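You operate a simulated robot arm through the tools that you are given. There is no shell and no other tool. Be economical: measure what you need, move in short steps, check, and stop when the job is done.

You are at the controls of a simulated robot arm. One attempt, no reset.

Task
Put the orange bag in box 26, close it and save line 26 on the key pad.

The check looks at the end state, three seconds after you hand in, the way a careful person would. Anything else that was tipped, shoved, dropped, spilled or broken makes it a failure.

Robot
A 7-joint arm with a two-finger parallel gripper, fixed in place. Base frame: the origin is at the foot of the arm, x ahead of it, y to its left, z up; the work surface is at about z = 0. Lengths are in m, angles in degrees, forces in N, time in s.
With the tool pointing down near the work surface it reaches from about 0.22 to 0.58 m from the base axis. Its first joint turns from -66.0 to 66.0 degrees. Payload 2.5 kg.
The tool frame sits at the grasp point between the pads (the TCP): z along the fingers, y along the line on which they close. The tips reach 0.023 m beyond it. Largest opening 0.094 m; finger width 0.038, thickness 0.01; the body of the gripper, 0.054 by 0.096 m, starts 0.039 m behind the TCP.
Orientation is that of the tool frame in the base frame, as a unit quaternion [w, x, y, z]. With the fingers straight down and closing along the base's y, the tool's x points along the base's -x, its y along +y and its z along -z.

Tools
- The arm moves only by the tool arm_command. Its argument "moves" is a list that holds one entry, the list of rows, each a list of 7 numbers: the turn, a rotation vector about the tool's x, y, z in units of 180 degrees (1.0 is 180 degrees), then the shift along the tool's x, y, z in units of 150 mm (1.0 is 150 mm), then the finger opening in m, from 0 to 0.094. In form: [[[ax, ay, az, dx, dy, dz, claw], ...]]. A call has 1 to 10 rows; each row is the pose to reach, as a shift and turn from the pose commanded when the call began, along the tool's axes at that moment. A call with a number of a shift or a turn outside -1 to 1 is refused whole. A row lasts 0.2 s, in which the tool goes at most 0.05 m and 8.6 degrees; a call with a longer step from one row to the next is refused whole, and so is a gripper value outside its range. Where a pose cannot be reached the arm comes as near as it can. A force on the tool above 90 N (or 10 N above the force at the start of the call, whichever is more), or a blocked arm, ends the call early, and 0.2 s more pass. The fingers move at their own pace (about 0.108 m/s each) and stop on an object; they squeeze with about 21 N. The grip force told is the motor's: it shows also when the fingers shut on nothing. Time passes only in rows, and 0.2 s behind the last, so rows that repeat a pose let the fingers close. It gives the time, the measured TCP pose, the force on the tool (base axes), the opening and the grip force at its end, in the units of the frame above (readings bear some noise), with the torque about the TCP (base axes, N m) and any sound that the robot's microphone picked up.
- Cameras (640 x 400 px; columns grow to the right, rows downward): "scene" is fixed at [0.1184, -0.4013, 0.5598]; the picture's right is [0.85, -0.53, 0.00], its down [-0.22, -0.35, -0.91] and it looks along [0.48, 0.77, -0.41] (base axes); focal length 338 px, centre (320, 200). "wrist" rides on the gripper at [0.086, 0.016, -0.075] in the tool frame; the picture's right is [-0.18, 0.98, 0.00], its down [-0.58, -0.11, -0.81] and it looks along [-0.79, -0.15, 0.59] (tool axes); focal length 243 px, centre (320, 200). There is no depth. A picture from a camera that has moved, and an enlarged one, comes with that camera's place and axes in the base frame and with its lens.
- get_image(camera): a new picture of that camera. It takes no simulated time.
- enlarge(camera, box): a new picture of the part [left, top, right, bottom] of that camera's present view, enlarged. It takes no simulated time.
- hand_in(): hands the job in; it is judged then, once.

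Go step by step. Nothing tells you positions but the pictures and the camera data: compare them with the known pose of the tool, close in by small moves and look again before you grip or let go. The budget is 120 turns and 84 pictures, counting those below and the enlarged ones. Unless the task says otherwise, let go and move clear before handing in, and close with one line.

The tools are called after "Call:" as name(argument=value, ...) on one line, values as JSON. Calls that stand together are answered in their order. arm_command: Moves the arm, as the interface text tells. Its arguments: {"type":"object","properties":{"moves":{"type":"array"}},"required":["moves"]} The other tools are called the same way: get_image (camera) takes a picture; enlarge (camera, box) takes an enlarged picture of a part of a camera's view; hand_in () hands the job in.

At the start:

```text
t: 0.0
eef_pos: [0.3199, 0.213, 0.3901]
orientation: [0.0, 0.0, 1.0, 0.0]
force: [-0.3, 0.0, 0.2]
ft_torque: [0.0, 0.01, 0.0]
finger_gap: 0.0938
gripper_force: 0.0
```

scene: 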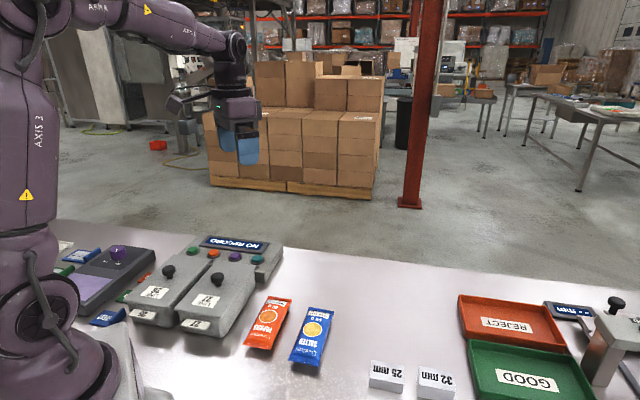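
wrist: 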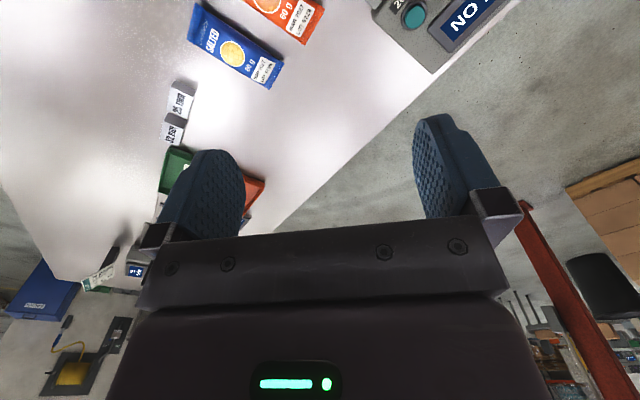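

I see two grey boxes with knobbed lids at the left, an orange and a blue bag, and a keypad behind the boxes. I'll enlarge the important parts first.

Call:
enlarge(camera="scene", box=[50, 220, 350, 400])

Call:
enlarge(camera="scene", box=[120, 225, 290, 340])

Call:
enlarge(camera="scene", box=[360, 280, 640, 400])

```text
2.13 times, centred on (200, 310) of scene
camera zoom: at [0.1184, -0.4013, 0.5598], right [0.85, -0.53, 0.0], down [-0.22, -0.35, -0.91], along [0.48, 0.77, -0.41], focal length 722 px, centre (576, -35)
```

zoom: 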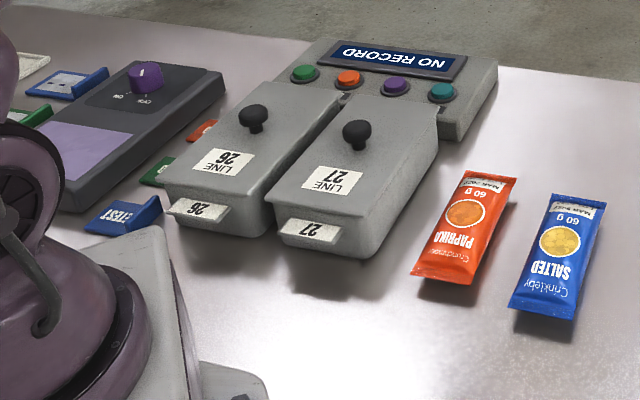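

```text
3.48 times, centred on (205, 282) of scene
camera zoom: at [0.1184, -0.4013, 0.5598], right [0.85, -0.53, 0.0], down [-0.22, -0.35, -0.91], along [0.48, 0.77, -0.41], focal length 1177 px, centre (720, -87)
```

zoom: 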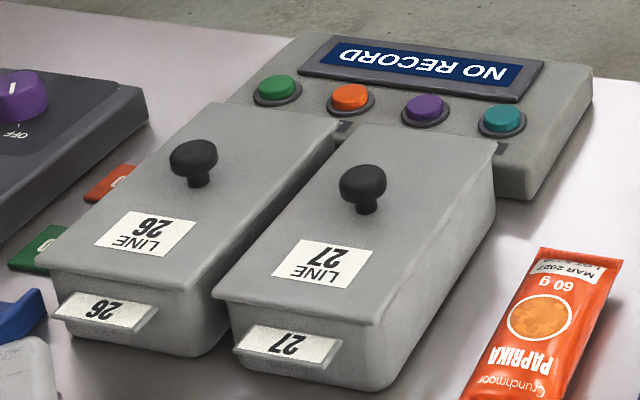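

```text
2.29 times, centred on (500, 340) of scene
camera zoom: at [0.1184, -0.4013, 0.5598], right [0.85, -0.53, 0.0], down [-0.22, -0.35, -0.91], along [0.48, 0.77, -0.41], focal length 773 px, centre (-91, -120)
```

zoom: 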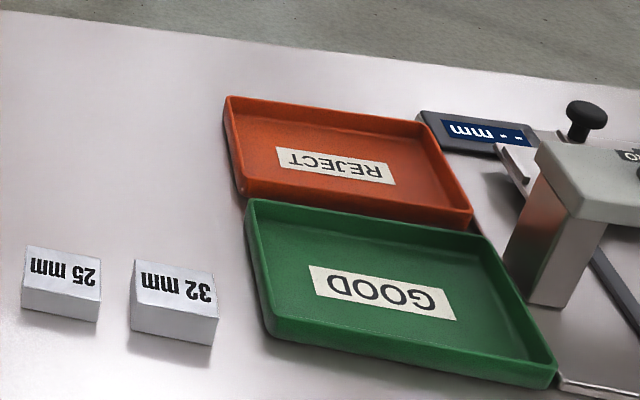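

Box 26 is the farther-left box with its knob near (0.16, 0.33), and the orange bag is near (0.32, 0.14). I'll turn the wrist camera toward the boxes and keypad to read the labels.

Call:
arm_command(moves=[[[0, 0, -0.042, 0.067, -0.061, 0, 0.09], [0, 0, -0.083, 0.133, -0.122, 0, 0.09], [0, 0, -0.125, 0.2, -0.183, 0, 0.09], [0, 0, -0.167, 0.267, -0.243, 0, 0.09], [0, 0, -0.208, 0.333, -0.304, 0, 0.09], [0, 0, -0.25, 0.4, -0.365, 0, 0.09], [0, 0, -0.292, 0.467, -0.426, 0, 0.09], [0, 0, -0.333, 0.533, -0.487, 0, 0.09]]])

Call:
get_image(camera="wrist")

```text
t: 1.8
eef_pos: [0.2391, 0.1388, 0.3912]
orientation: [0.0, -0.501, 0.865, 0.0]
force: [0.1, 0.0, 0.4]
ft_torque: [0.05, 0.03, 0.03]
finger_gap: 0.0899
gripper_force: 0.0
```

```text
78 pictures are left
camera wrist: at [0.1809, 0.0718, 0.466], right [-0.76, 0.65, 0.0], down [0.38, 0.45, 0.81], along [0.52, 0.61, -0.59], focal length 243 px, centre (320, 200)
```

wrist: 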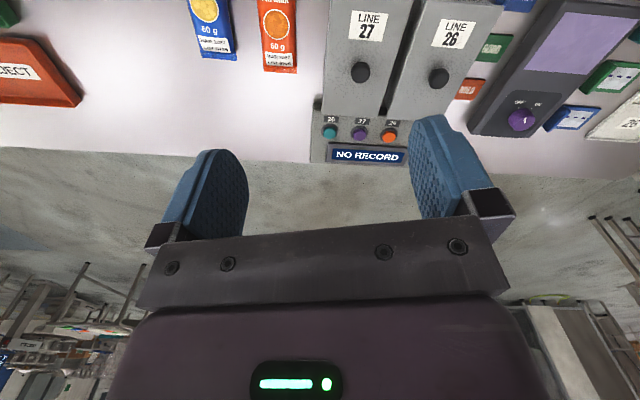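

Call:
enlarge(camera="wrist", box=[300, 0, 500, 170])

Call:
enlarge(camera="wrist", box=[440, 0, 640, 140])

Call:
enlarge(camera="scene", box=[40, 230, 180, 340])

Call:
enlarge(camera="wrist", box=[315, 100, 415, 170])

```text
2.35 times, centred on (400, 85) of wrist
camera zoom: at [0.1809, 0.0718, 0.466], right [-0.76, 0.65, 0.0], down [0.38, 0.45, 0.81], along [0.52, 0.61, -0.59], focal length 571 px, centre (132, 471)
```

zoom: 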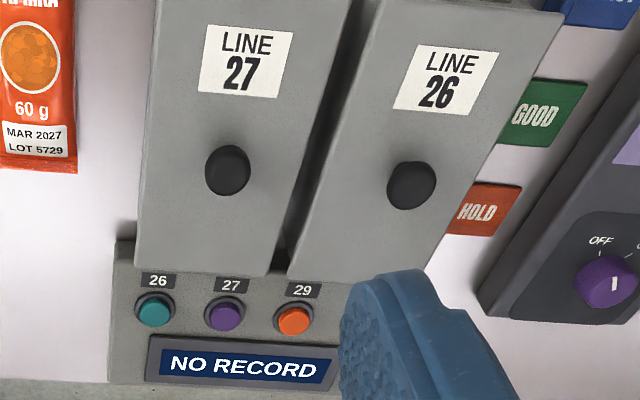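

```text
2.86 times, centred on (540, 70) of wrist
camera zoom: at [0.1809, 0.0718, 0.466], right [-0.76, 0.65, 0.0], down [0.38, 0.45, 0.81], along [0.52, 0.61, -0.59], focal length 693 px, centre (-309, 571)
```

zoom: 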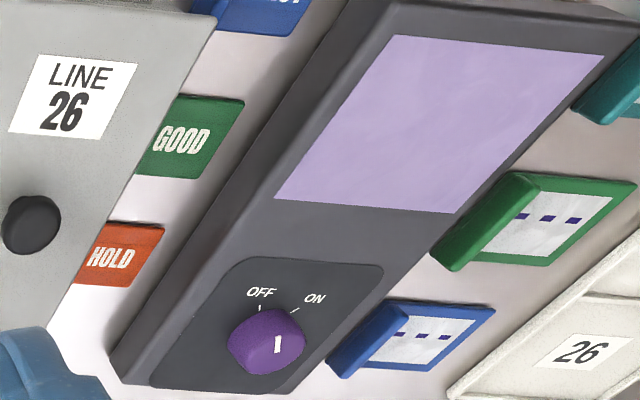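

```text
3.64 times, centred on (110, 285) of scene
camera zoom: at [0.1184, -0.4013, 0.5598], right [0.85, -0.53, 0.0], down [-0.22, -0.35, -0.91], along [0.48, 0.77, -0.41], focal length 1230 px, centre (1084, -109)
```

zoom: 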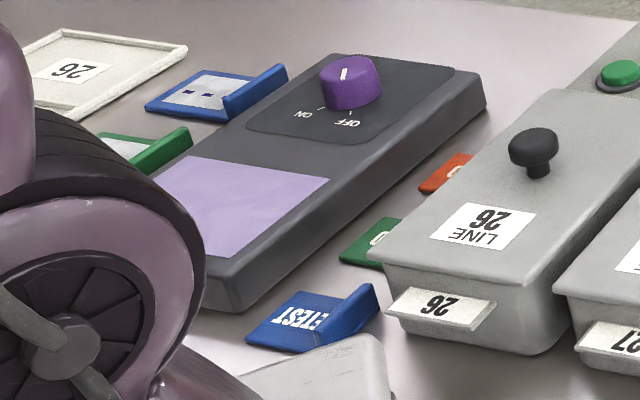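

```text
5.71 times, centred on (365, 135) of wrist
camera zoom: at [0.1809, 0.0718, 0.466], right [-0.76, 0.65, 0.0], down [0.38, 0.45, 0.81], along [0.52, 0.61, -0.59], focal length 1386 px, centre (63, 571)
```

zoom: 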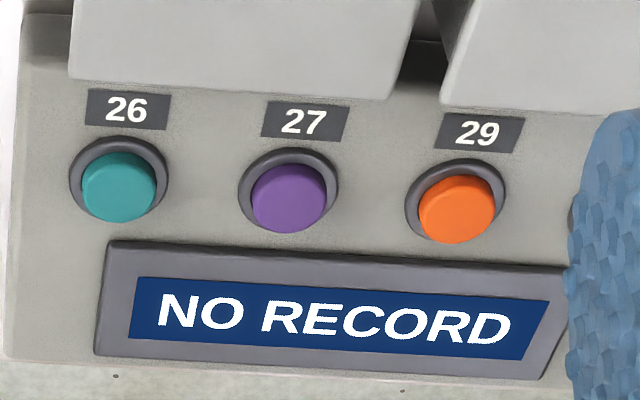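

The teal button is labelled 26; the fourth button's label is hidden behind the finger. I'll move left toward box 26's knob, at about (0.163, 0.341, 0.085), and check that label on the way.

Call:
arm_command(moves=[[[0, 0, 0.01, -0.1, 0.2, 0.1, 0.09], [0, 0, 0.02, -0.2, 0.4, 0.2, 0.09], [0, 0, 0.03, -0.3, 0.55, 0.3, 0.09], [0, 0, 0.04, -0.4, 0.7, 0.4, 0.09]]])

Call:
get_image(camera="wrist")

```text
t: 2.8
eef_pos: [0.1788, 0.2456, 0.3295]
orientation: [0.0, -0.444, 0.896, 0.0]
force: [0.6, 0.4, 0.0]
ft_torque: [0.04, 0.0, -0.02]
finger_gap: 0.0899
gripper_force: 0.0
```

```text
73 pictures are left
camera wrist: at [0.1124, 0.1861, 0.4047], right [-0.67, 0.74, 0.0], down [0.44, 0.4, 0.81], along [0.6, 0.54, -0.59], focal length 243 px, centre (320, 200)
```

wrist: 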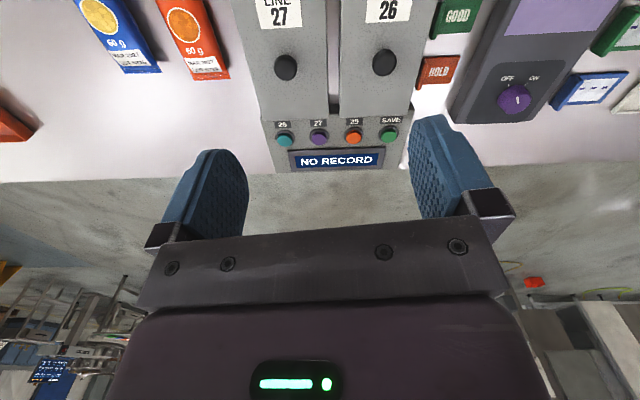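

The fourth button is SAVE. Now I'll hover over knob 26, with the tool yawed to the boxes' direction (about 45°).

Call:
arm_command(moves=[[[0, 0, 0.011, -0.11, 0.116, 0.2, 0.08], [0, 0, 0.022, -0.22, 0.232, 0.4, 0.08], [0, 0, 0.033, -0.335, 0.348, 0.6, 0.08], [0, 0, 0.043, -0.447, 0.463, 0.8, 0.08], [0, 0, 0.043, -0.447, 0.463, 0.99, 0.08]]])

Call:
get_image(camera="wrist")

Call:
enlarge(camera="scene", box=[120, 180, 290, 340])

```text
t: 4.0
eef_pos: [0.1642, 0.3402, 0.1803]
orientation: [0.0, -0.382, 0.924, 0.0]
force: [-0.7, -0.1, -0.5]
ft_torque: [-0.01, 0.01, 0.0]
finger_gap: 0.0799
gripper_force: 0.1
```

```text
72 pictures are left
camera wrist: at [0.0905, 0.2901, 0.2552], right [-0.56, 0.83, 0.0], down [0.49, 0.33, 0.81], along [0.67, 0.45, -0.59], focal length 243 px, centre (320, 200)
```

wrist: 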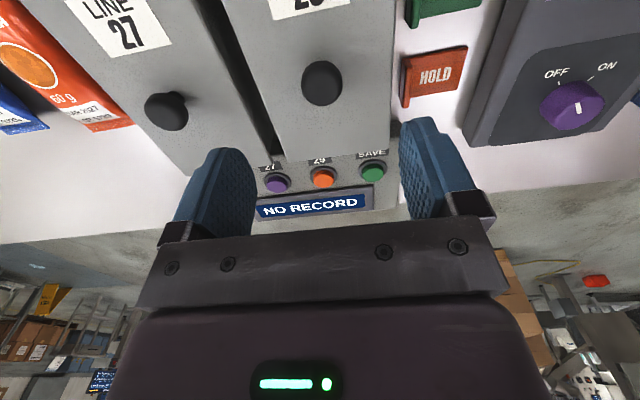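

```text
2.50 times, centred on (205, 260) of scene
camera zoom: at [0.1184, -0.4013, 0.5598], right [0.85, -0.53, 0.0], down [-0.22, -0.35, -0.91], along [0.48, 0.77, -0.41], focal length 846 px, centre (608, 50)
```

zoom: 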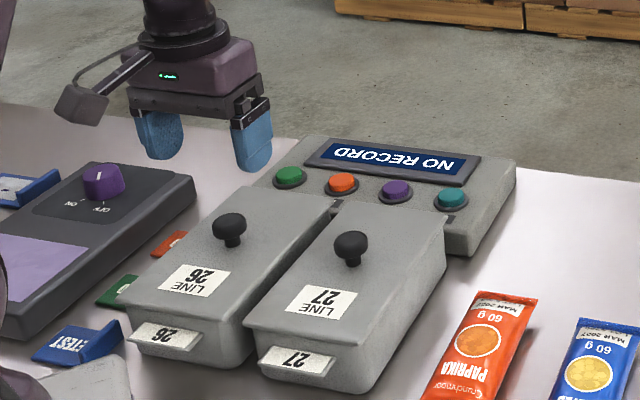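

The knob is directly below the tool, at (0.165, 0.341). I'll descend so the fingers straddle its head, then close.

Call:
arm_command(moves=[[[0, 0, 0, 0, 0, 0.2, 0.07], [0, 0, 0, 0, 0, 0.4, 0.07], [0, 0, 0, 0, 0, 0.5, 0.07], [0, 0, 0, 0, 0, 0.58, 0.07], [0, 0, 0, 0, 0, 0.58, 0.07]]])

Call:
enlarge(camera="scene", box=[120, 180, 290, 340])

```text
t: 5.2
eef_pos: [0.1647, 0.3402, 0.0939]
orientation: [0.0, -0.383, 0.924, 0.0]
force: [-0.1, -0.1, 0.1]
ft_torque: [0.04, 0.0, -0.01]
finger_gap: 0.0701
gripper_force: 0.1
```

```text
2.50 times, centred on (205, 260) of scene
camera zoom: at [0.1184, -0.4013, 0.5598], right [0.85, -0.53, 0.0], down [-0.22, -0.35, -0.91], along [0.48, 0.77, -0.41], focal length 846 px, centre (608, 50)
```

zoom: 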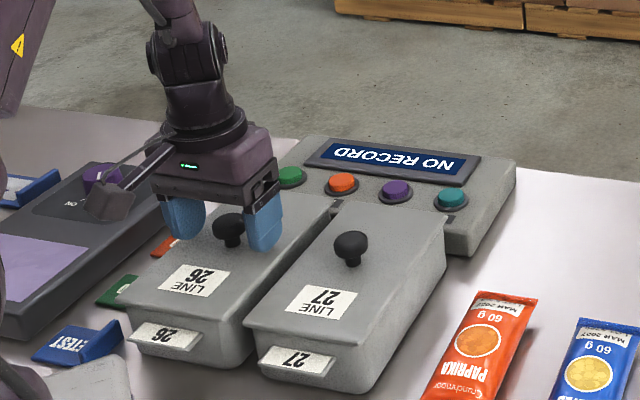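

The knob is between the fingers with clearance, so I'll close on it.

Call:
arm_command(moves=[[[0, 0, 0, 0, 0, 0, 0.04], [0, 0, 0, 0, 0, 0, 0.01], [0, 0, 0, 0, 0, 0, 0.01]]])

Call:
enlarge(camera="scene", box=[120, 220, 240, 320])

```text
t: 6.0
eef_pos: [0.1626, 0.3392, 0.0946]
orientation: [0.0, -0.382, 0.924, 0.0]
force: [0.3, -0.3, -0.4]
ft_torque: [0.01, 0.0, 0.05]
finger_gap: 0.0287
gripper_force: 20.9
heard: snap
```

```text
4.00 times, centred on (180, 270) of scene
camera zoom: at [0.1184, -0.4013, 0.5598], right [0.85, -0.53, 0.0], down [-0.22, -0.35, -0.91], along [0.48, 0.77, -0.41], focal length 1354 px, centre (880, -80)
```

zoom: 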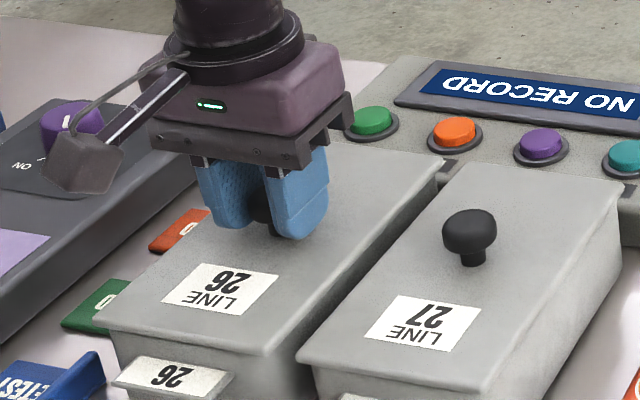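

The knob is held (gap 0.029), and a snap was heard. I'll lift a little, gently, to learn whether the lid lifts off or hinges.

Call:
arm_command(moves=[[[0, 0, 0, 0, 0, -0.03, 0.01], [0, 0, 0, 0, 0, -0.06, 0.01], [0, 0, 0, 0, 0, -0.1, 0.01], [0, 0, 0, 0, 0, -0.13, 0.01]]])

Call:
enlarge(camera="scene", box=[120, 220, 240, 320])

```text
t: 7.0
eef_pos: [0.1638, 0.3391, 0.1157]
orientation: [0.0, -0.383, 0.924, 0.0]
force: [0.5, 0.3, 0.0]
ft_torque: [-0.01, -0.02, -0.02]
finger_gap: 0.029
gripper_force: 20.9
```

```text
4.00 times, centred on (180, 270) of scene
camera zoom: at [0.1184, -0.4013, 0.5598], right [0.85, -0.53, 0.0], down [-0.22, -0.35, -0.91], along [0.48, 0.77, -0.41], focal length 1354 px, centre (880, -80)
```

zoom: 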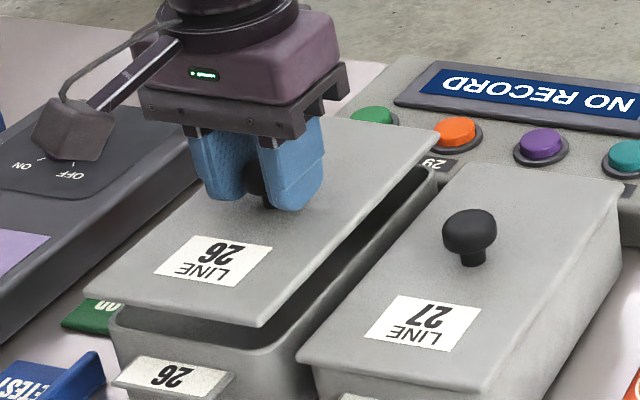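

The lid lifts off freely. I'll raise it and carry it to the clear table area near (0.52, 0.055), ahead of the blue bag and left of the trays.

Call:
arm_command(moves=[[[0, 0, 0, 0, 0, -0.2, 0.01], [0, 0, 0, 0, 0, -0.4, 0.01], [0, 0, 0, 0, 0, -0.6, 0.01], [0, 0, 0, 0, 0, -0.8, 0.01], [0, 0, 0, 0, -0.2, -0.9, 0.01], [0, 0, 0, 0, -0.4, -0.9, 0.01], [0, 0, 0, 0, -0.6, -0.9, 0.01], [0, 0, 0, 0, -0.8, -0.9, 0.01], [0, 0, 0, 0, -1.0, -0.9, 0.01], [0, 0, 0, 0, -1.0, -0.9, 0.01]]])

Call:
get_image(camera="scene")

Call:
get_image(camera="wrist")

```text
t: 9.2
eef_pos: [0.2707, 0.233, 0.2518]
orientation: [0.0, -0.382, 0.924, 0.0]
force: [-0.8, -0.5, -0.5]
ft_torque: [0.04, 0.0, 0.0]
finger_gap: 0.029
gripper_force: 20.9
```

```text
67 pictures are left
```

scene: 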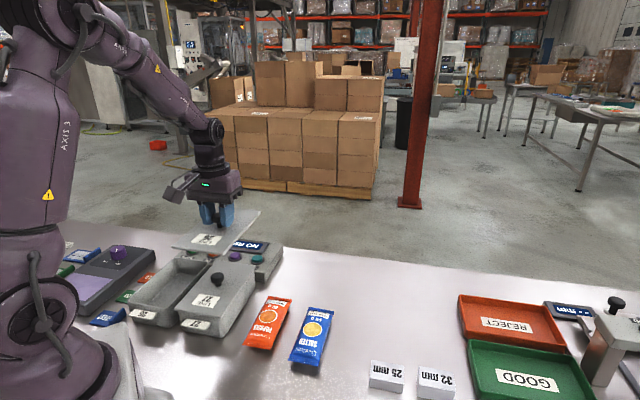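

```text
66 pictures are left
camera wrist: at [0.1964, 0.1826, 0.3257], right [-0.56, 0.83, 0.0], down [0.49, 0.33, 0.81], along [0.67, 0.46, -0.59], focal length 243 px, centre (320, 200)
```

wrist: 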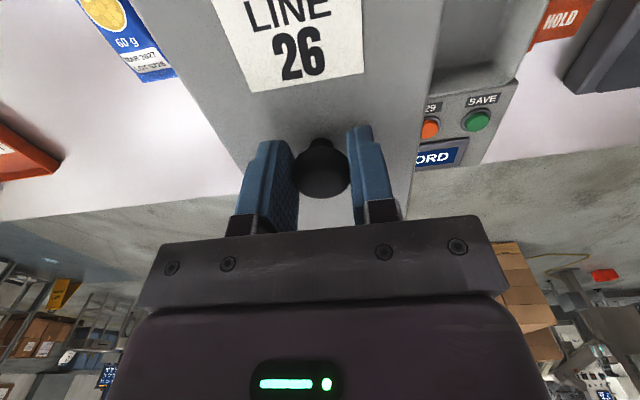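

Lid 26 is held well and box 26 is open. I'll carry on over to the free spot.

Call:
arm_command(moves=[[[0, 0, 0, -0.06, -0.25, 0, 0.01], [0, 0, 0, -0.12, -0.5, 0, 0.01], [0, 0, 0, -0.18, -0.75, 0, 0.01], [0, 0, 0, -0.24, -1.0, 0, 0.01], [0, 0, 0, -0.24, -1.0, 0, 0.01]]])

Call:
arm_command(moves=[[[0, 0, 0, -0.03, -0.25, 0.1, 0.01], [0, 0, 0, -0.06, -0.5, 0.2, 0.01], [0, 0, 0, -0.09, -0.75, 0.3, 0.01], [0, 0, 0, -0.12, -1.0, 0.4, 0.01], [0, 0, 0, -0.12, -1.0, 0.5, 0.01]]])

Call:
get_image(camera="scene")

Call:
get_image(camera="wrist")

```text
t: 10.4
eef_pos: [0.4025, 0.1508, 0.2502]
orientation: [0.0, -0.383, 0.924, -0.001]
force: [0.0, 0.2, -0.5]
ft_torque: [-0.04, 0.03, 0.01]
finger_gap: 0.0289
gripper_force: 20.9
```

```text
t: 11.6
eef_pos: [0.519, 0.0596, 0.1742]
orientation: [0.0, -0.383, 0.924, 0.0]
force: [-0.1, -0.8, -1.1]
ft_torque: [-0.01, 0.03, 0.0]
finger_gap: 0.029
gripper_force: 21.1
```

```text
65 pictures are left
```

scene: 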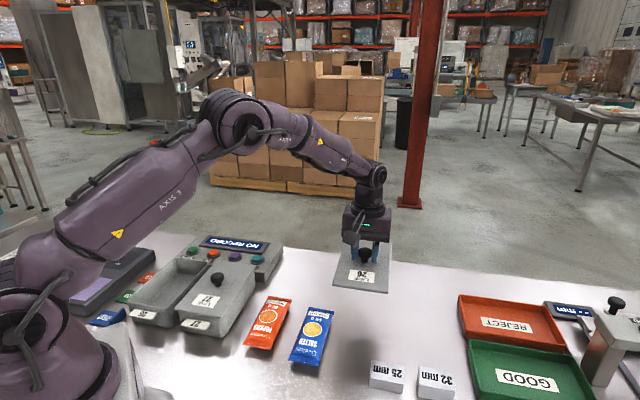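

```text
64 pictures are left
camera wrist: at [0.4461, 0.0102, 0.2488], right [-0.56, 0.83, 0.0], down [0.49, 0.33, 0.81], along [0.67, 0.46, -0.59], focal length 243 px, centre (320, 200)
```

wrist: 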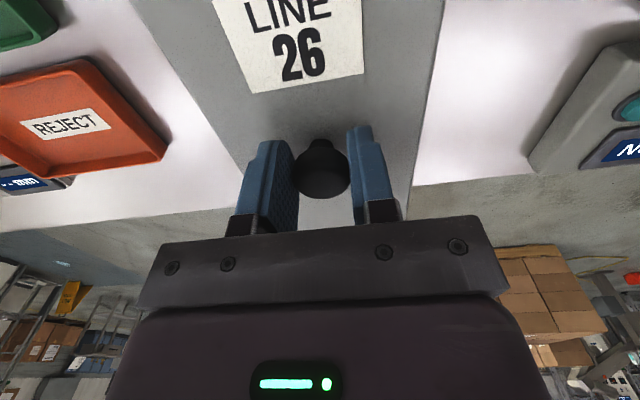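

The lid is nearly above its spot. I'll shift slightly right and lower it partway.

Call:
arm_command(moves=[[[0, 0, 0, 0, -0.07, 0.2, 0.01], [0, 0, 0, 0, -0.135, 0.4, 0.01], [0, 0, 0, 0, -0.135, 0.6, 0.01], [0, 0, 0, 0, -0.135, 0.69, 0.01], [0, 0, 0, 0, -0.135, 0.69, 0.01]]])

Call:
enlarge(camera="scene", box=[280, 180, 480, 400])

```text
t: 12.8
eef_pos: [0.5337, 0.0434, 0.071]
orientation: [0.0, -0.383, 0.924, 0.0]
force: [-0.7, -1.3, -0.7]
ft_torque: [-0.01, -0.01, 0.0]
finger_gap: 0.0292
gripper_force: 21.1
```

```text
1.82 times, centred on (380, 290) of scene
camera zoom: at [0.1184, -0.4013, 0.5598], right [0.85, -0.53, 0.0], down [-0.22, -0.35, -0.91], along [0.48, 0.77, -0.41], focal length 615 px, centre (211, 36)
```

zoom: 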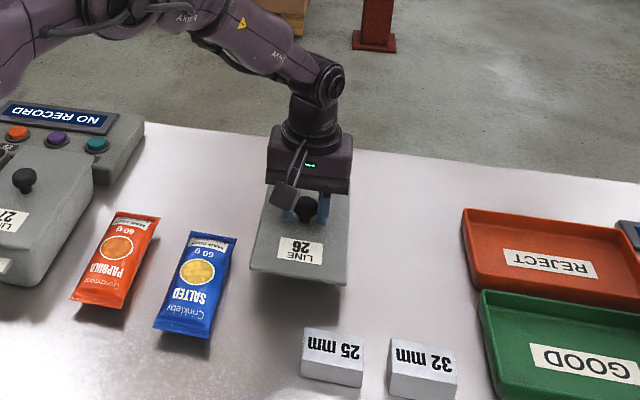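

There is clear space below the lid. I'll lower it in small steps until it touches.

Call:
arm_command(moves=[[[0, 0, 0, 0, 0, 0.05, 0.01], [0, 0, 0, 0, 0, 0.1, 0.01], [0, 0, 0, 0, 0, 0.13, 0.01], [0, 0, 0, 0, 0, 0.15, 0.01], [0, 0, 0, 0, 0, 0.17, 0.01], [0, 0, 0, 0, 0, 0.19, 0.01], [0, 0, 0, 0, 0, 0.19, 0.01]]])

```text
t: 14.4
eef_pos: [0.5342, 0.0442, 0.0425]
orientation: [0.0, -0.383, 0.924, 0.0]
force: [-0.3, 0.1, -0.2]
ft_torque: [0.02, 0.02, 0.0]
finger_gap: 0.0289
gripper_force: 21.3
```

Call:
arm_command(moves=[[[0, 0, 0, 0, 0, 0.01, 0.01], [0, 0, 0, 0, 0, 0.02, 0.01], [0, 0, 0, 0, 0, 0.03, 0.01], [0, 0, 0, 0, 0, 0.04, 0.01], [0, 0, 0, 0, 0, 0.05, 0.01], [0, 0, 0, 0, 0, 0.05, 0.01]]])

Call:
enlarge(camera="scene", box=[300, 220, 440, 340])

```text
t: 15.8
eef_pos: [0.5362, 0.046, 0.0382]
orientation: [0.004, -0.383, 0.924, 0.0]
force: [0.9, 0.4, 24.8]
ft_torque: [0.13, 0.05, -0.02]
finger_gap: 0.0291
gripper_force: 21.4
```

```text
3.33 times, centred on (370, 280) of scene
camera zoom: at [0.1182, -0.4013, 0.5598], right [0.85, -0.53, 0.0], down [-0.22, -0.35, -0.91], along [0.48, 0.77, -0.41], focal length 1128 px, centre (153, -67)
```

zoom: 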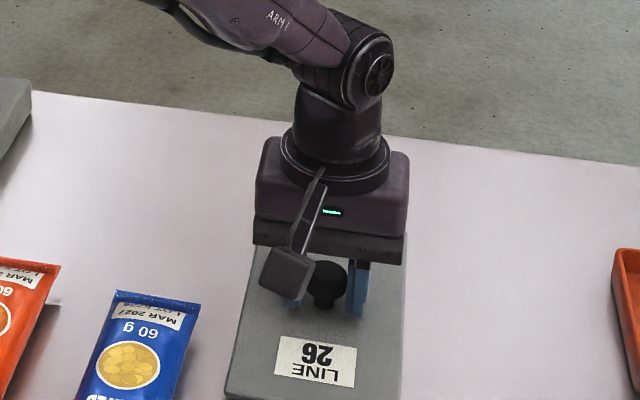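

The lid rests on the table. I'll ease the pressure, open the fingers and rise straight up.

Call:
arm_command(moves=[[[0, 0, 0, 0, 0, -0.02, 0.01], [0, 0, 0, 0, 0, -0.02, 0.05], [0, 0, 0, 0, 0, -0.02, 0.07], [0, 0, 0, 0, 0, -0.1, 0.07], [0, 0, 0, 0, 0, -0.3, 0.07], [0, 0, 0, 0, 0, -0.55, 0.07], [0, 0, 0, 0, 0, -0.8, 0.07], [0, 0, 0, 0, 0, -1.0, 0.07]]])

Call:
get_image(camera="scene")

Call:
enlarge(camera="scene", box=[120, 230, 290, 340])

Call:
enlarge(camera="scene", box=[220, 270, 380, 390])

```text
t: 17.6
eef_pos: [0.5337, 0.045, 0.1844]
orientation: [0.0, -0.383, 0.924, 0.001]
force: [0.9, -0.5, -0.6]
ft_torque: [0.0, -0.01, -0.05]
finger_gap: 0.0699
gripper_force: 0.0
```

```text
61 pictures are left
```

scene: 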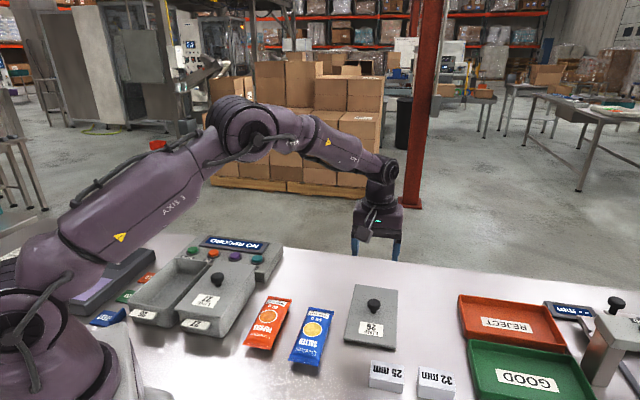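

```text
3.64 times, centred on (205, 285) of scene
camera zoom: at [0.1184, -0.4013, 0.5598], right [0.85, -0.53, 0.0], down [-0.22, -0.35, -0.91], along [0.48, 0.77, -0.41], focal length 1230 px, centre (738, -109)
```

zoom: 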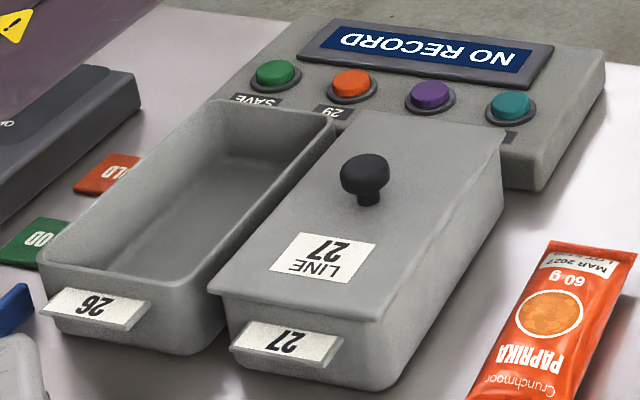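

```text
3.33 times, centred on (300, 330) of scene
camera zoom: at [0.1184, -0.4013, 0.5598], right [0.85, -0.53, 0.0], down [-0.22, -0.35, -0.91], along [0.48, 0.77, -0.41], focal length 1128 px, centre (387, -233)
```

zoom: 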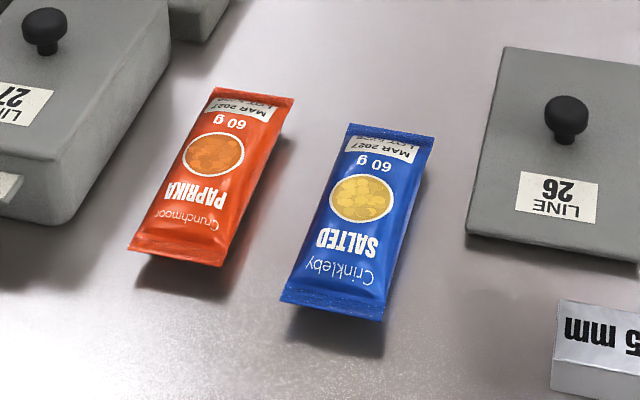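

The lid stands flat and clear. The orange bag is centred near (0.324, 0.141), axis at 45°, about 0.149 by 0.06 m. I'll move over it.

Call:
arm_command(moves=[[[0, 0, 0, 0.1, 0.25, 0, 0.085], [0, 0, 0, 0.19, 0.5, 0, 0.085], [0, 0, 0, 0.28, 0.75, 0, 0.085], [0, 0, 0, 0.37, 1.0, 0, 0.085]]])

Call:
arm_command(moves=[[[0, 0, 0, 0.08, 0.22, 0, 0.085], [0, 0, 0, 0.167, 0.44, 0.1, 0.085], [0, 0, 0, 0.167, 0.44, 0.2, 0.085], [0, 0, 0, 0.167, 0.44, 0.2, 0.085]]])

Call:
get_image(camera="wrist")

Call:
enlarge(camera="scene", box=[200, 220, 380, 390])

```text
t: 18.6
eef_pos: [0.3862, 0.1127, 0.1861]
orientation: [0.0, -0.383, 0.924, -0.001]
force: [0.3, -0.5, 0.5]
ft_torque: [-0.01, -0.02, 0.01]
finger_gap: 0.085
gripper_force: 0.0
```

```text
t: 19.6
eef_pos: [0.325, 0.14, 0.1556]
orientation: [0.0, -0.383, 0.924, -0.001]
force: [-0.3, 1.0, 0.7]
ft_torque: [-0.03, 0.01, 0.01]
finger_gap: 0.0851
gripper_force: 0.0
```

```text
58 pictures are left
camera wrist: at [0.2518, 0.0902, 0.2305], right [-0.56, 0.83, 0.0], down [0.49, 0.33, 0.81], along [0.67, 0.46, -0.59], focal length 243 px, centre (320, 200)
```

wrist: 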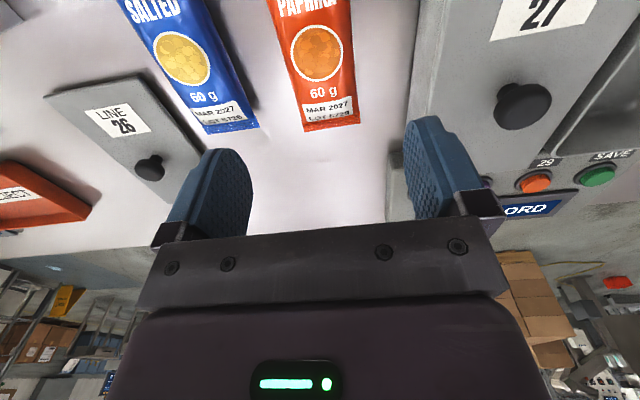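

```text
2.35 times, centred on (290, 305) of scene
camera zoom: at [0.1184, -0.4013, 0.5598], right [0.85, -0.53, 0.0], down [-0.22, -0.35, -0.91], along [0.48, 0.77, -0.41], focal length 796 px, centre (391, -47)
```

zoom: 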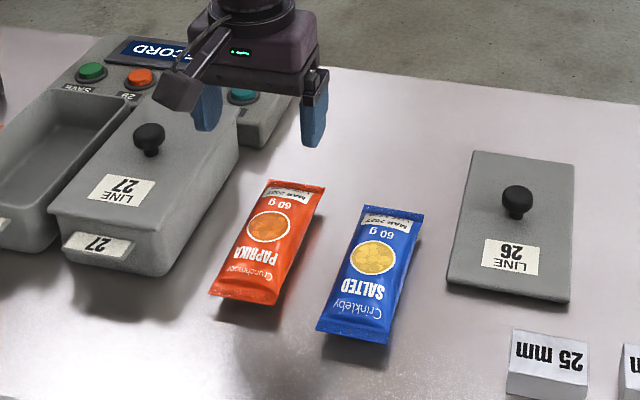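

The tool is centred over the bag and aligned with it. I'll descend with a 0.076 opening to stay clear of the blue bag.

Call:
arm_command(moves=[[[0, 0, 0, 0, 0, 0.25, 0.076], [0, 0, 0, 0, 0, 0.5, 0.076], [0, 0, 0, 0, 0, 0.6, 0.076], [0, 0, 0, 0, 0, 0.6, 0.076]]])

Call:
enlarge(camera="scene", box=[200, 230, 360, 370])

Call:
get_image(camera="wrist")

```text
t: 20.6
eef_pos: [0.3259, 0.1407, 0.0649]
orientation: [0.0, -0.383, 0.924, 0.0]
force: [-0.4, 0.0, 0.5]
ft_torque: [-0.02, 0.01, -0.02]
finger_gap: 0.0758
gripper_force: 0.0
```

```text
2.86 times, centred on (280, 300) of scene
camera zoom: at [0.1184, -0.4013, 0.5598], right [0.85, -0.53, 0.0], down [-0.22, -0.35, -0.91], along [0.48, 0.77, -0.41], focal length 967 px, centre (434, -86)
```

zoom: 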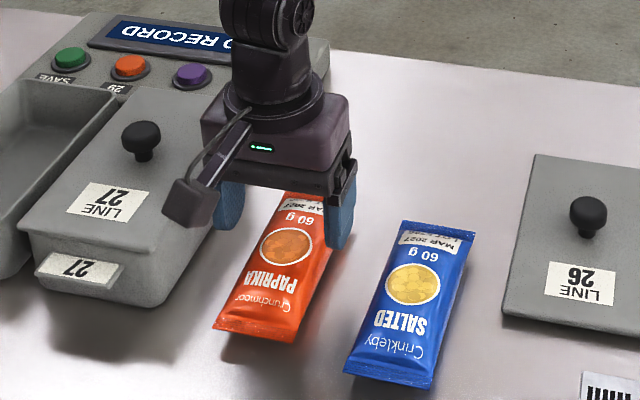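

```text
55 pictures are left
camera wrist: at [0.2515, 0.0906, 0.1404], right [-0.56, 0.83, 0.0], down [0.49, 0.33, 0.81], along [0.67, 0.46, -0.59], focal length 243 px, centre (320, 200)
```

wrist: 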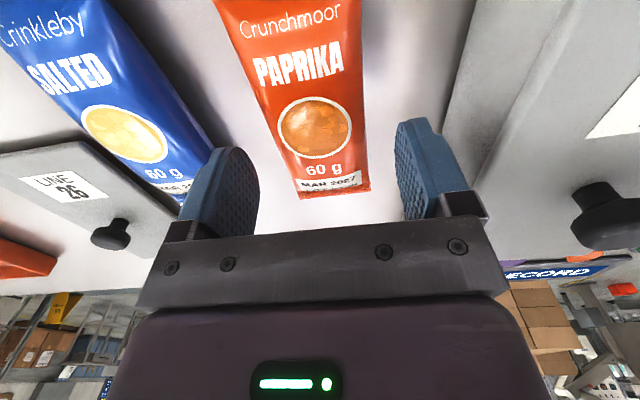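

Aligned, with both fingers clear of their neighbours. I'll lower the rest of the way and check before closing.

Call:
arm_command(moves=[[[0, 0, 0, 0, 0, 0.1, 0.076], [0, 0, 0, 0, 0, 0.2, 0.076], [0, 0, 0, 0, 0, 0.24, 0.076], [0, 0, 0, 0, 0, 0.24, 0.076]]])

Call:
enlarge(camera="scene", box=[220, 250, 340, 360])

```text
t: 21.6
eef_pos: [0.325, 0.1402, 0.0313]
orientation: [-0.001, -0.382, 0.924, 0.0]
force: [0.5, -0.4, 1.0]
ft_torque: [-0.01, 0.01, 0.0]
finger_gap: 0.0759
gripper_force: 0.1
```

```text
3.64 times, centred on (280, 305) of scene
camera zoom: at [0.1184, -0.4013, 0.5598], right [0.85, -0.53, 0.0], down [-0.22, -0.35, -0.91], along [0.48, 0.77, -0.41], focal length 1230 px, centre (466, -182)
```

zoom: 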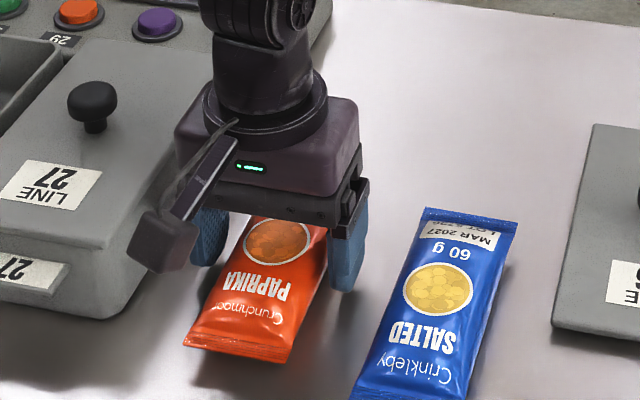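

Fingertips are just above the table on each side of the bag. I'll lower 3 mm and close moderately.

Call:
arm_command(moves=[[[0, 0, 0, 0, 0, 0.02, 0.076], [0, 0, 0, 0, 0, 0.02, 0.06], [0, 0, 0, 0, 0, 0.02, 0.05], [0, 0, 0, 0, 0, 0.02, 0.05]]])

```text
t: 22.6
eef_pos: [0.3248, 0.1405, 0.0261]
orientation: [0.0, -0.383, 0.924, 0.0]
force: [0.4, 0.0, 1.8]
ft_torque: [-0.03, -0.03, 0.01]
finger_gap: 0.0592
gripper_force: 21.1
```

The bag is gripped at a gap of 0.059. I'll lift it straight up and look.

Call:
arm_command(moves=[[[0, 0, 0, 0, 0, -0.1, 0.05], [0, 0, 0, 0, 0, -0.25, 0.05], [0, 0, 0, 0, 0, -0.45, 0.05], [0, 0, 0, 0, 0, -0.65, 0.05], [0, 0, 0, 0, 0, -0.85, 0.05], [0, 0, 0, 0, 0, -1.0, 0.05], [0, 0, 0, 0, 0, -1.0, 0.05]]])

Call:
get_image(camera="scene")

Call:
get_image(camera="wrist")

```text
t: 24.2
eef_pos: [0.325, 0.1382, 0.1765]
orientation: [0.0, -0.383, 0.924, 0.0]
force: [0.6, -0.5, -1.3]
ft_torque: [0.02, 0.01, 0.01]
finger_gap: 0.0591
gripper_force: 21.0
```

```text
53 pictures are left
```

scene: 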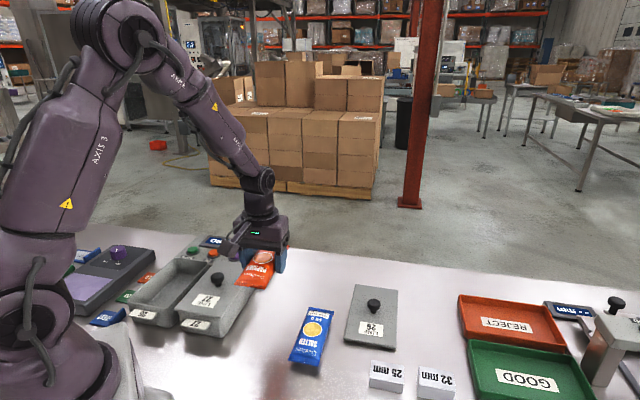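

```text
52 pictures are left
camera wrist: at [0.2513, 0.0883, 0.2515], right [-0.56, 0.83, 0.0], down [0.49, 0.33, 0.81], along [0.67, 0.46, -0.59], focal length 243 px, centre (320, 200)
```

wrist: 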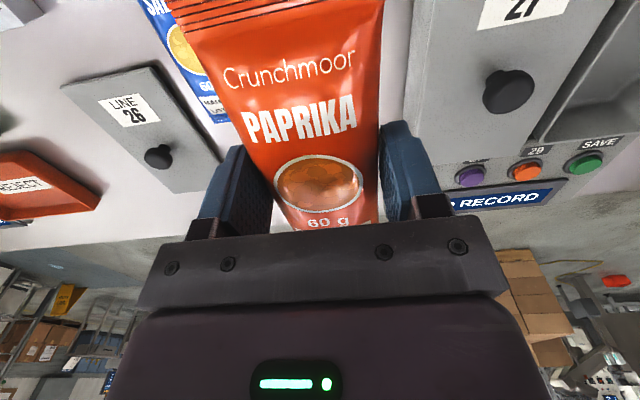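

The bag is held level. I'll carry it over box 26, above knob 27.

Call:
arm_command(moves=[[[0, 0, 0, -0.04, 0.2, -0.05, 0.05], [0, 0, 0, -0.08, 0.4, -0.05, 0.05], [0, 0, 0, -0.1, 0.6, -0.05, 0.05], [0, 0, 0, -0.1, 0.8, -0.05, 0.05], [0, 0, 0, -0.1, 0.95, -0.05, 0.05]]])

Call:
arm_command(moves=[[[0, 0, 0, -0.04, 0.2, 0, 0.05], [0, 0, 0, -0.08, 0.4, 0, 0.05], [0, 0, 0, -0.085, 0.6, 0, 0.05], [0, 0, 0, -0.085, 0.745, 0, 0.05], [0, 0, 0, -0.085, 0.745, 0, 0.05]]])

Call:
get_image(camera="wrist")

Call:
enlarge(camera="scene", box=[100, 180, 290, 340])

```text
t: 25.4
eef_pos: [0.2345, 0.2515, 0.185]
orientation: [0.0, -0.382, 0.924, -0.001]
force: [-0.2, -0.9, -0.5]
ft_torque: [0.0, -0.01, 0.03]
finger_gap: 0.0592
gripper_force: 21.2
```

```text
t: 26.6
eef_pos: [0.1647, 0.3413, 0.1857]
orientation: [0.001, -0.382, 0.924, 0.0]
force: [-0.2, 0.1, 0.0]
ft_torque: [-0.01, -0.01, 0.02]
finger_gap: 0.0593
gripper_force: 21.2
```

```text
51 pictures are left
camera wrist: at [0.0908, 0.2907, 0.2599], right [-0.56, 0.83, 0.0], down [0.49, 0.33, 0.81], along [0.67, 0.45, -0.59], focal length 243 px, centre (320, 200)
```

wrist: 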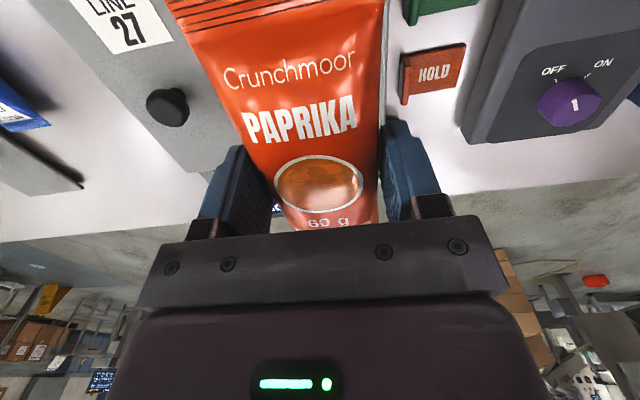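

```text
2.50 times, centred on (195, 260) of scene
camera zoom: at [0.1184, -0.4013, 0.5598], right [0.85, -0.53, 0.0], down [-0.22, -0.35, -0.91], along [0.48, 0.77, -0.41], focal length 846 px, centre (632, 50)
```

zoom: 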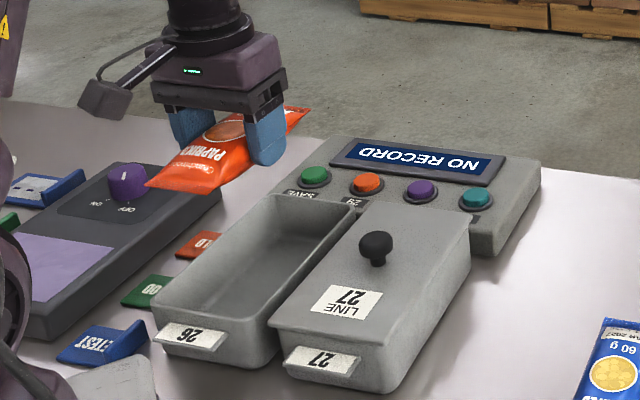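

The bag is above box 26. I'll zoom in to compare the bag length with the box opening before lowering.

Call:
enlarge(camera="scene", box=[130, 215, 250, 325])

```text
3.64 times, centred on (190, 270) of scene
camera zoom: at [0.1184, -0.4013, 0.5598], right [0.85, -0.53, 0.0], down [-0.22, -0.35, -0.91], along [0.48, 0.77, -0.41], focal length 1230 px, centre (793, -54)
```

zoom: 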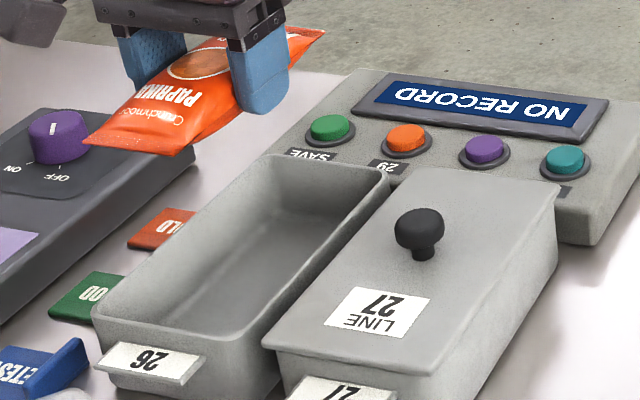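

The opening is about 0.16 × 0.09 m and the bag 0.149 × 0.06 m. They are centred within about 2 mm, so it fits with a small margin. I'll lower to just above the rim and look again.

Call:
arm_command(moves=[[[0, 0, 0, 0.007, -0.01, 0.2, 0.05], [0, 0, 0, 0.007, -0.01, 0.4, 0.05], [0, 0, 0, 0.007, -0.01, 0.6, 0.05], [0, 0, 0, 0.007, -0.01, 0.69, 0.05], [0, 0, 0, 0.007, -0.01, 0.69, 0.05]]])

Call:
enlarge(camera="scene", box=[130, 215, 250, 325])

Call:
get_image(camera="wrist")

```text
t: 27.8
eef_pos: [0.1639, 0.3372, 0.0821]
orientation: [0.0, -0.383, 0.924, 0.0]
force: [-1.0, 0.2, -0.2]
ft_torque: [0.02, 0.0, 0.03]
finger_gap: 0.0593
gripper_force: 21.1
```

```text
3.64 times, centred on (190, 270) of scene
camera zoom: at [0.1184, -0.4013, 0.5598], right [0.85, -0.53, 0.0], down [-0.22, -0.35, -0.91], along [0.48, 0.77, -0.41], focal length 1230 px, centre (793, -54)
```

zoom: 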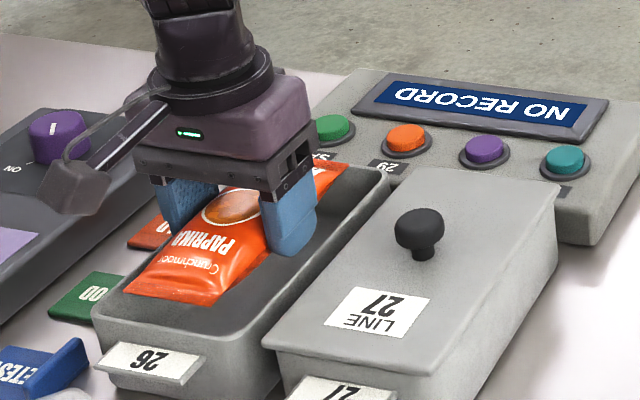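

```text
47 pictures are left
camera wrist: at [0.0906, 0.288, 0.1565], right [-0.56, 0.83, 0.0], down [0.49, 0.33, 0.81], along [0.67, 0.46, -0.59], focal length 243 px, centre (320, 200)
```

wrist: 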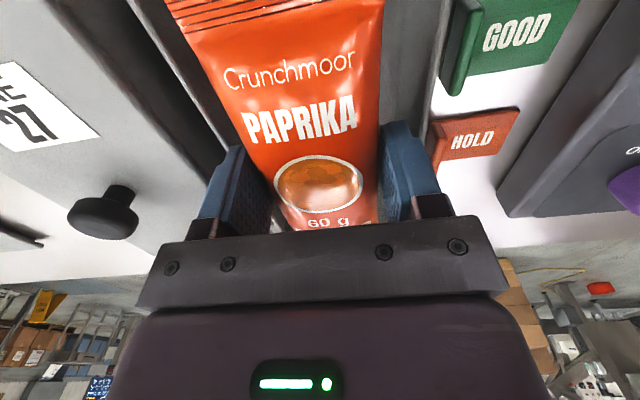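

The bag sits squarely over the opening. I'll lower it slowly into the box.

Call:
arm_command(moves=[[[0, 0, 0, 0, 0, 0.05, 0.05], [0, 0, 0, 0, 0, 0.1, 0.05], [0, 0, 0, 0, 0, 0.15, 0.05], [0, 0, 0, 0, 0, 0.2, 0.05], [0, 0, 0, 0, 0, 0.24, 0.05], [0, 0, 0, 0, 0, 0.24, 0.05]]])

Call:
enlarge(camera="scene", box=[130, 215, 250, 325])

```text
t: 29.2
eef_pos: [0.1641, 0.3392, 0.0457]
orientation: [-0.001, -0.382, 0.924, 0.0]
force: [0.6, 0.2, 0.3]
ft_torque: [0.0, 0.0, 0.01]
finger_gap: 0.059
gripper_force: 20.6
```

```text
3.64 times, centred on (190, 270) of scene
camera zoom: at [0.1184, -0.4013, 0.5598], right [0.85, -0.53, 0.0], down [-0.22, -0.35, -0.91], along [0.48, 0.77, -0.41], focal length 1230 px, centre (793, -54)
```

zoom: 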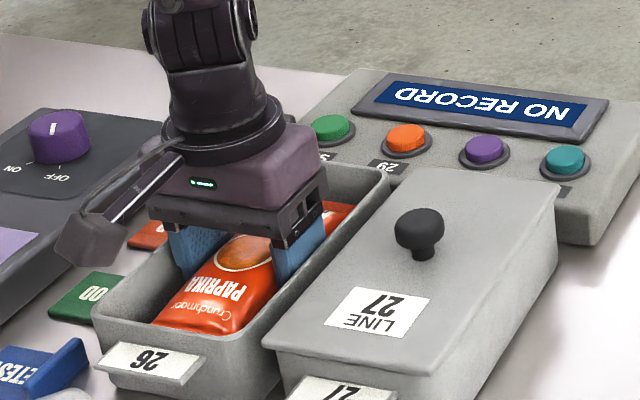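

No contact force yet and the bag is inside. I'll lower a little more, watching the force.

Call:
arm_command(moves=[[[0, 0, 0, 0, 0, 0.02, 0.05], [0, 0, 0, 0, 0, 0.04, 0.05], [0, 0, 0, 0, 0, 0.06, 0.05], [0, 0, 0, 0, 0, 0.06, 0.05]]])

```text
t: 30.2
eef_pos: [0.1656, 0.3385, 0.0361]
orientation: [0.0, -0.383, 0.924, 0.0]
force: [-1.0, -0.1, -0.1]
ft_torque: [0.0, 0.0, 0.01]
finger_gap: 0.0592
gripper_force: 21.2
```

Still free, with the bag within about 1 cm of the floor. I'll open slightly to release, then check.

Call:
arm_command(moves=[[[0, 0, 0, 0, 0, 0, 0.06], [0, 0, 0, 0, 0, 0, 0.063], [0, 0, 0, 0, 0, 0, 0.065], [0, 0, 0, 0, 0, 0, 0.065]]])

Call:
enlarge(camera="scene", box=[130, 215, 250, 325])

```text
t: 31.2
eef_pos: [0.1661, 0.3391, 0.0352]
orientation: [0.0, -0.382, 0.924, 0.0]
force: [-0.3, 0.9, 0.3]
ft_torque: [0.03, 0.02, 0.0]
finger_gap: 0.0644
gripper_force: 0.1
```

```text
3.64 times, centred on (190, 270) of scene
camera zoom: at [0.1184, -0.4013, 0.5598], right [0.85, -0.53, 0.0], down [-0.22, -0.35, -0.91], along [0.48, 0.77, -0.41], focal length 1230 px, centre (793, -54)
```

zoom: 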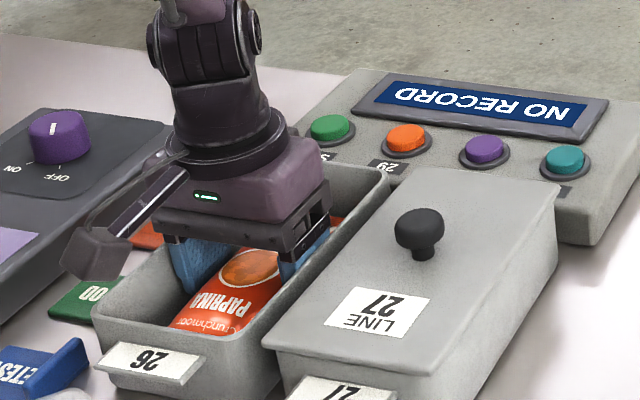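

The bag has come to rest in the box. I'll rise slowly and see that it stays.

Call:
arm_command(moves=[[[0, 0, 0, 0, 0, -0.05, 0.065], [0, 0, 0, 0, 0, -0.12, 0.065], [0, 0, 0, 0, 0, -0.22, 0.065], [0, 0, 0, 0, 0, -0.42, 0.065], [0, 0, 0, 0, 0, -0.65, 0.065], [0, 0, 0, 0, 0, -0.85, 0.065], [0, 0, 0, 0, 0, -1.0, 0.065]]])

Call:
enlarge(camera="scene", box=[130, 215, 250, 325])

Call:
get_image(camera="wrist")

```text
t: 32.8
eef_pos: [0.1644, 0.3377, 0.1853]
orientation: [-0.001, -0.383, 0.924, -0.001]
force: [0.4, -0.6, 0.2]
ft_torque: [0.02, 0.01, -0.03]
finger_gap: 0.0652
gripper_force: 0.0
```

```text
3.64 times, centred on (190, 270) of scene
camera zoom: at [0.1184, -0.4013, 0.5598], right [0.85, -0.53, 0.0], down [-0.22, -0.35, -0.91], along [0.48, 0.77, -0.41], focal length 1230 px, centre (793, -54)
```

zoom: 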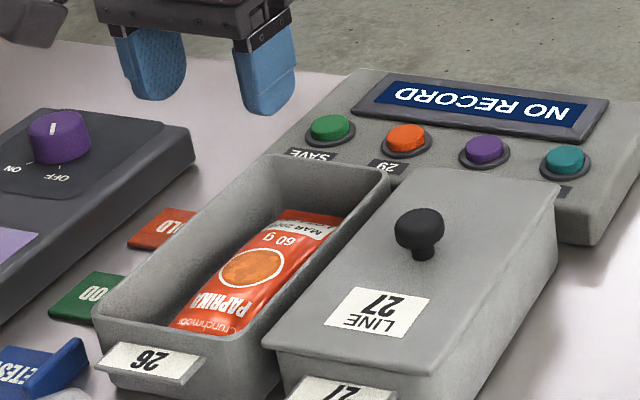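

```text
43 pictures are left
camera wrist: at [0.0914, 0.2878, 0.2608], right [-0.56, 0.83, 0.0], down [0.49, 0.33, 0.81], along [0.67, 0.45, -0.59], focal length 243 px, centre (320, 200)
```

wrist: 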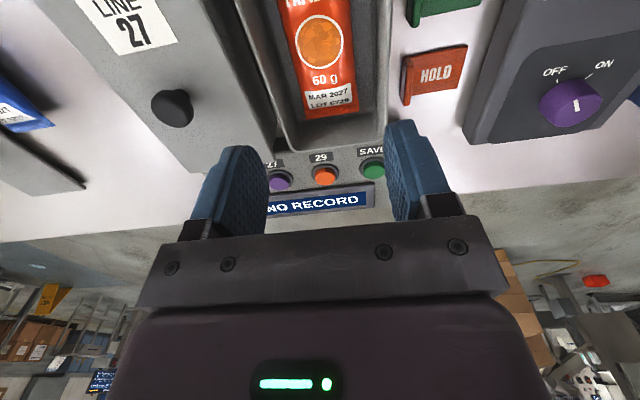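

The bag lies flat in box 26. Now I'll fetch the lid at about (0.535, 0.045).

Call:
arm_command(moves=[[[0, 0, 0, -0.03, -0.25, 0, 0.07], [0, 0, 0, -0.06, -0.5, 0, 0.07], [0, 0, 0, -0.09, -0.75, 0, 0.07], [0, 0, 0, -0.12, -1.0, 0, 0.07]]])

Call:
arm_command(moves=[[[0, 0, 0, -0.03, -0.25, 0, 0.07], [0, 0, 0, -0.06, -0.5, 0, 0.07], [0, 0, 0, -0.09, -0.75, 0, 0.07], [0, 0, 0, -0.12, -1.0, 0, 0.07]]])

Call:
arm_command(moves=[[[0, 0, 0, -0.03, -0.25, 0, 0.07], [0, 0, 0, -0.06, -0.5, 0, 0.07], [0, 0, 0, -0.09, -0.75, 0, 0.07], [0, 0, 0, -0.12, -1.0, 0, 0.07], [0, 0, 0, -0.12, -1.0, 0, 0.07]]])

```text
t: 33.8
eef_pos: [0.2819, 0.2455, 0.1863]
orientation: [0.0, -0.383, 0.924, 0.0]
force: [-0.1, 0.2, -0.3]
ft_torque: [-0.01, 0.01, 0.02]
finger_gap: 0.0698
gripper_force: 0.1
```

```text
t: 34.8
eef_pos: [0.4025, 0.1523, 0.1844]
orientation: [0.0, -0.383, 0.924, 0.0]
force: [0.7, -0.7, 0.4]
ft_torque: [0.0, 0.01, 0.04]
finger_gap: 0.0701
gripper_force: 0.1
```

```text
t: 36.0
eef_pos: [0.5218, 0.0568, 0.1873]
orientation: [-0.001, -0.383, 0.924, 0.0]
force: [-0.1, -0.2, -0.2]
ft_torque: [0.04, 0.01, -0.03]
finger_gap: 0.0701
gripper_force: 0.0
```

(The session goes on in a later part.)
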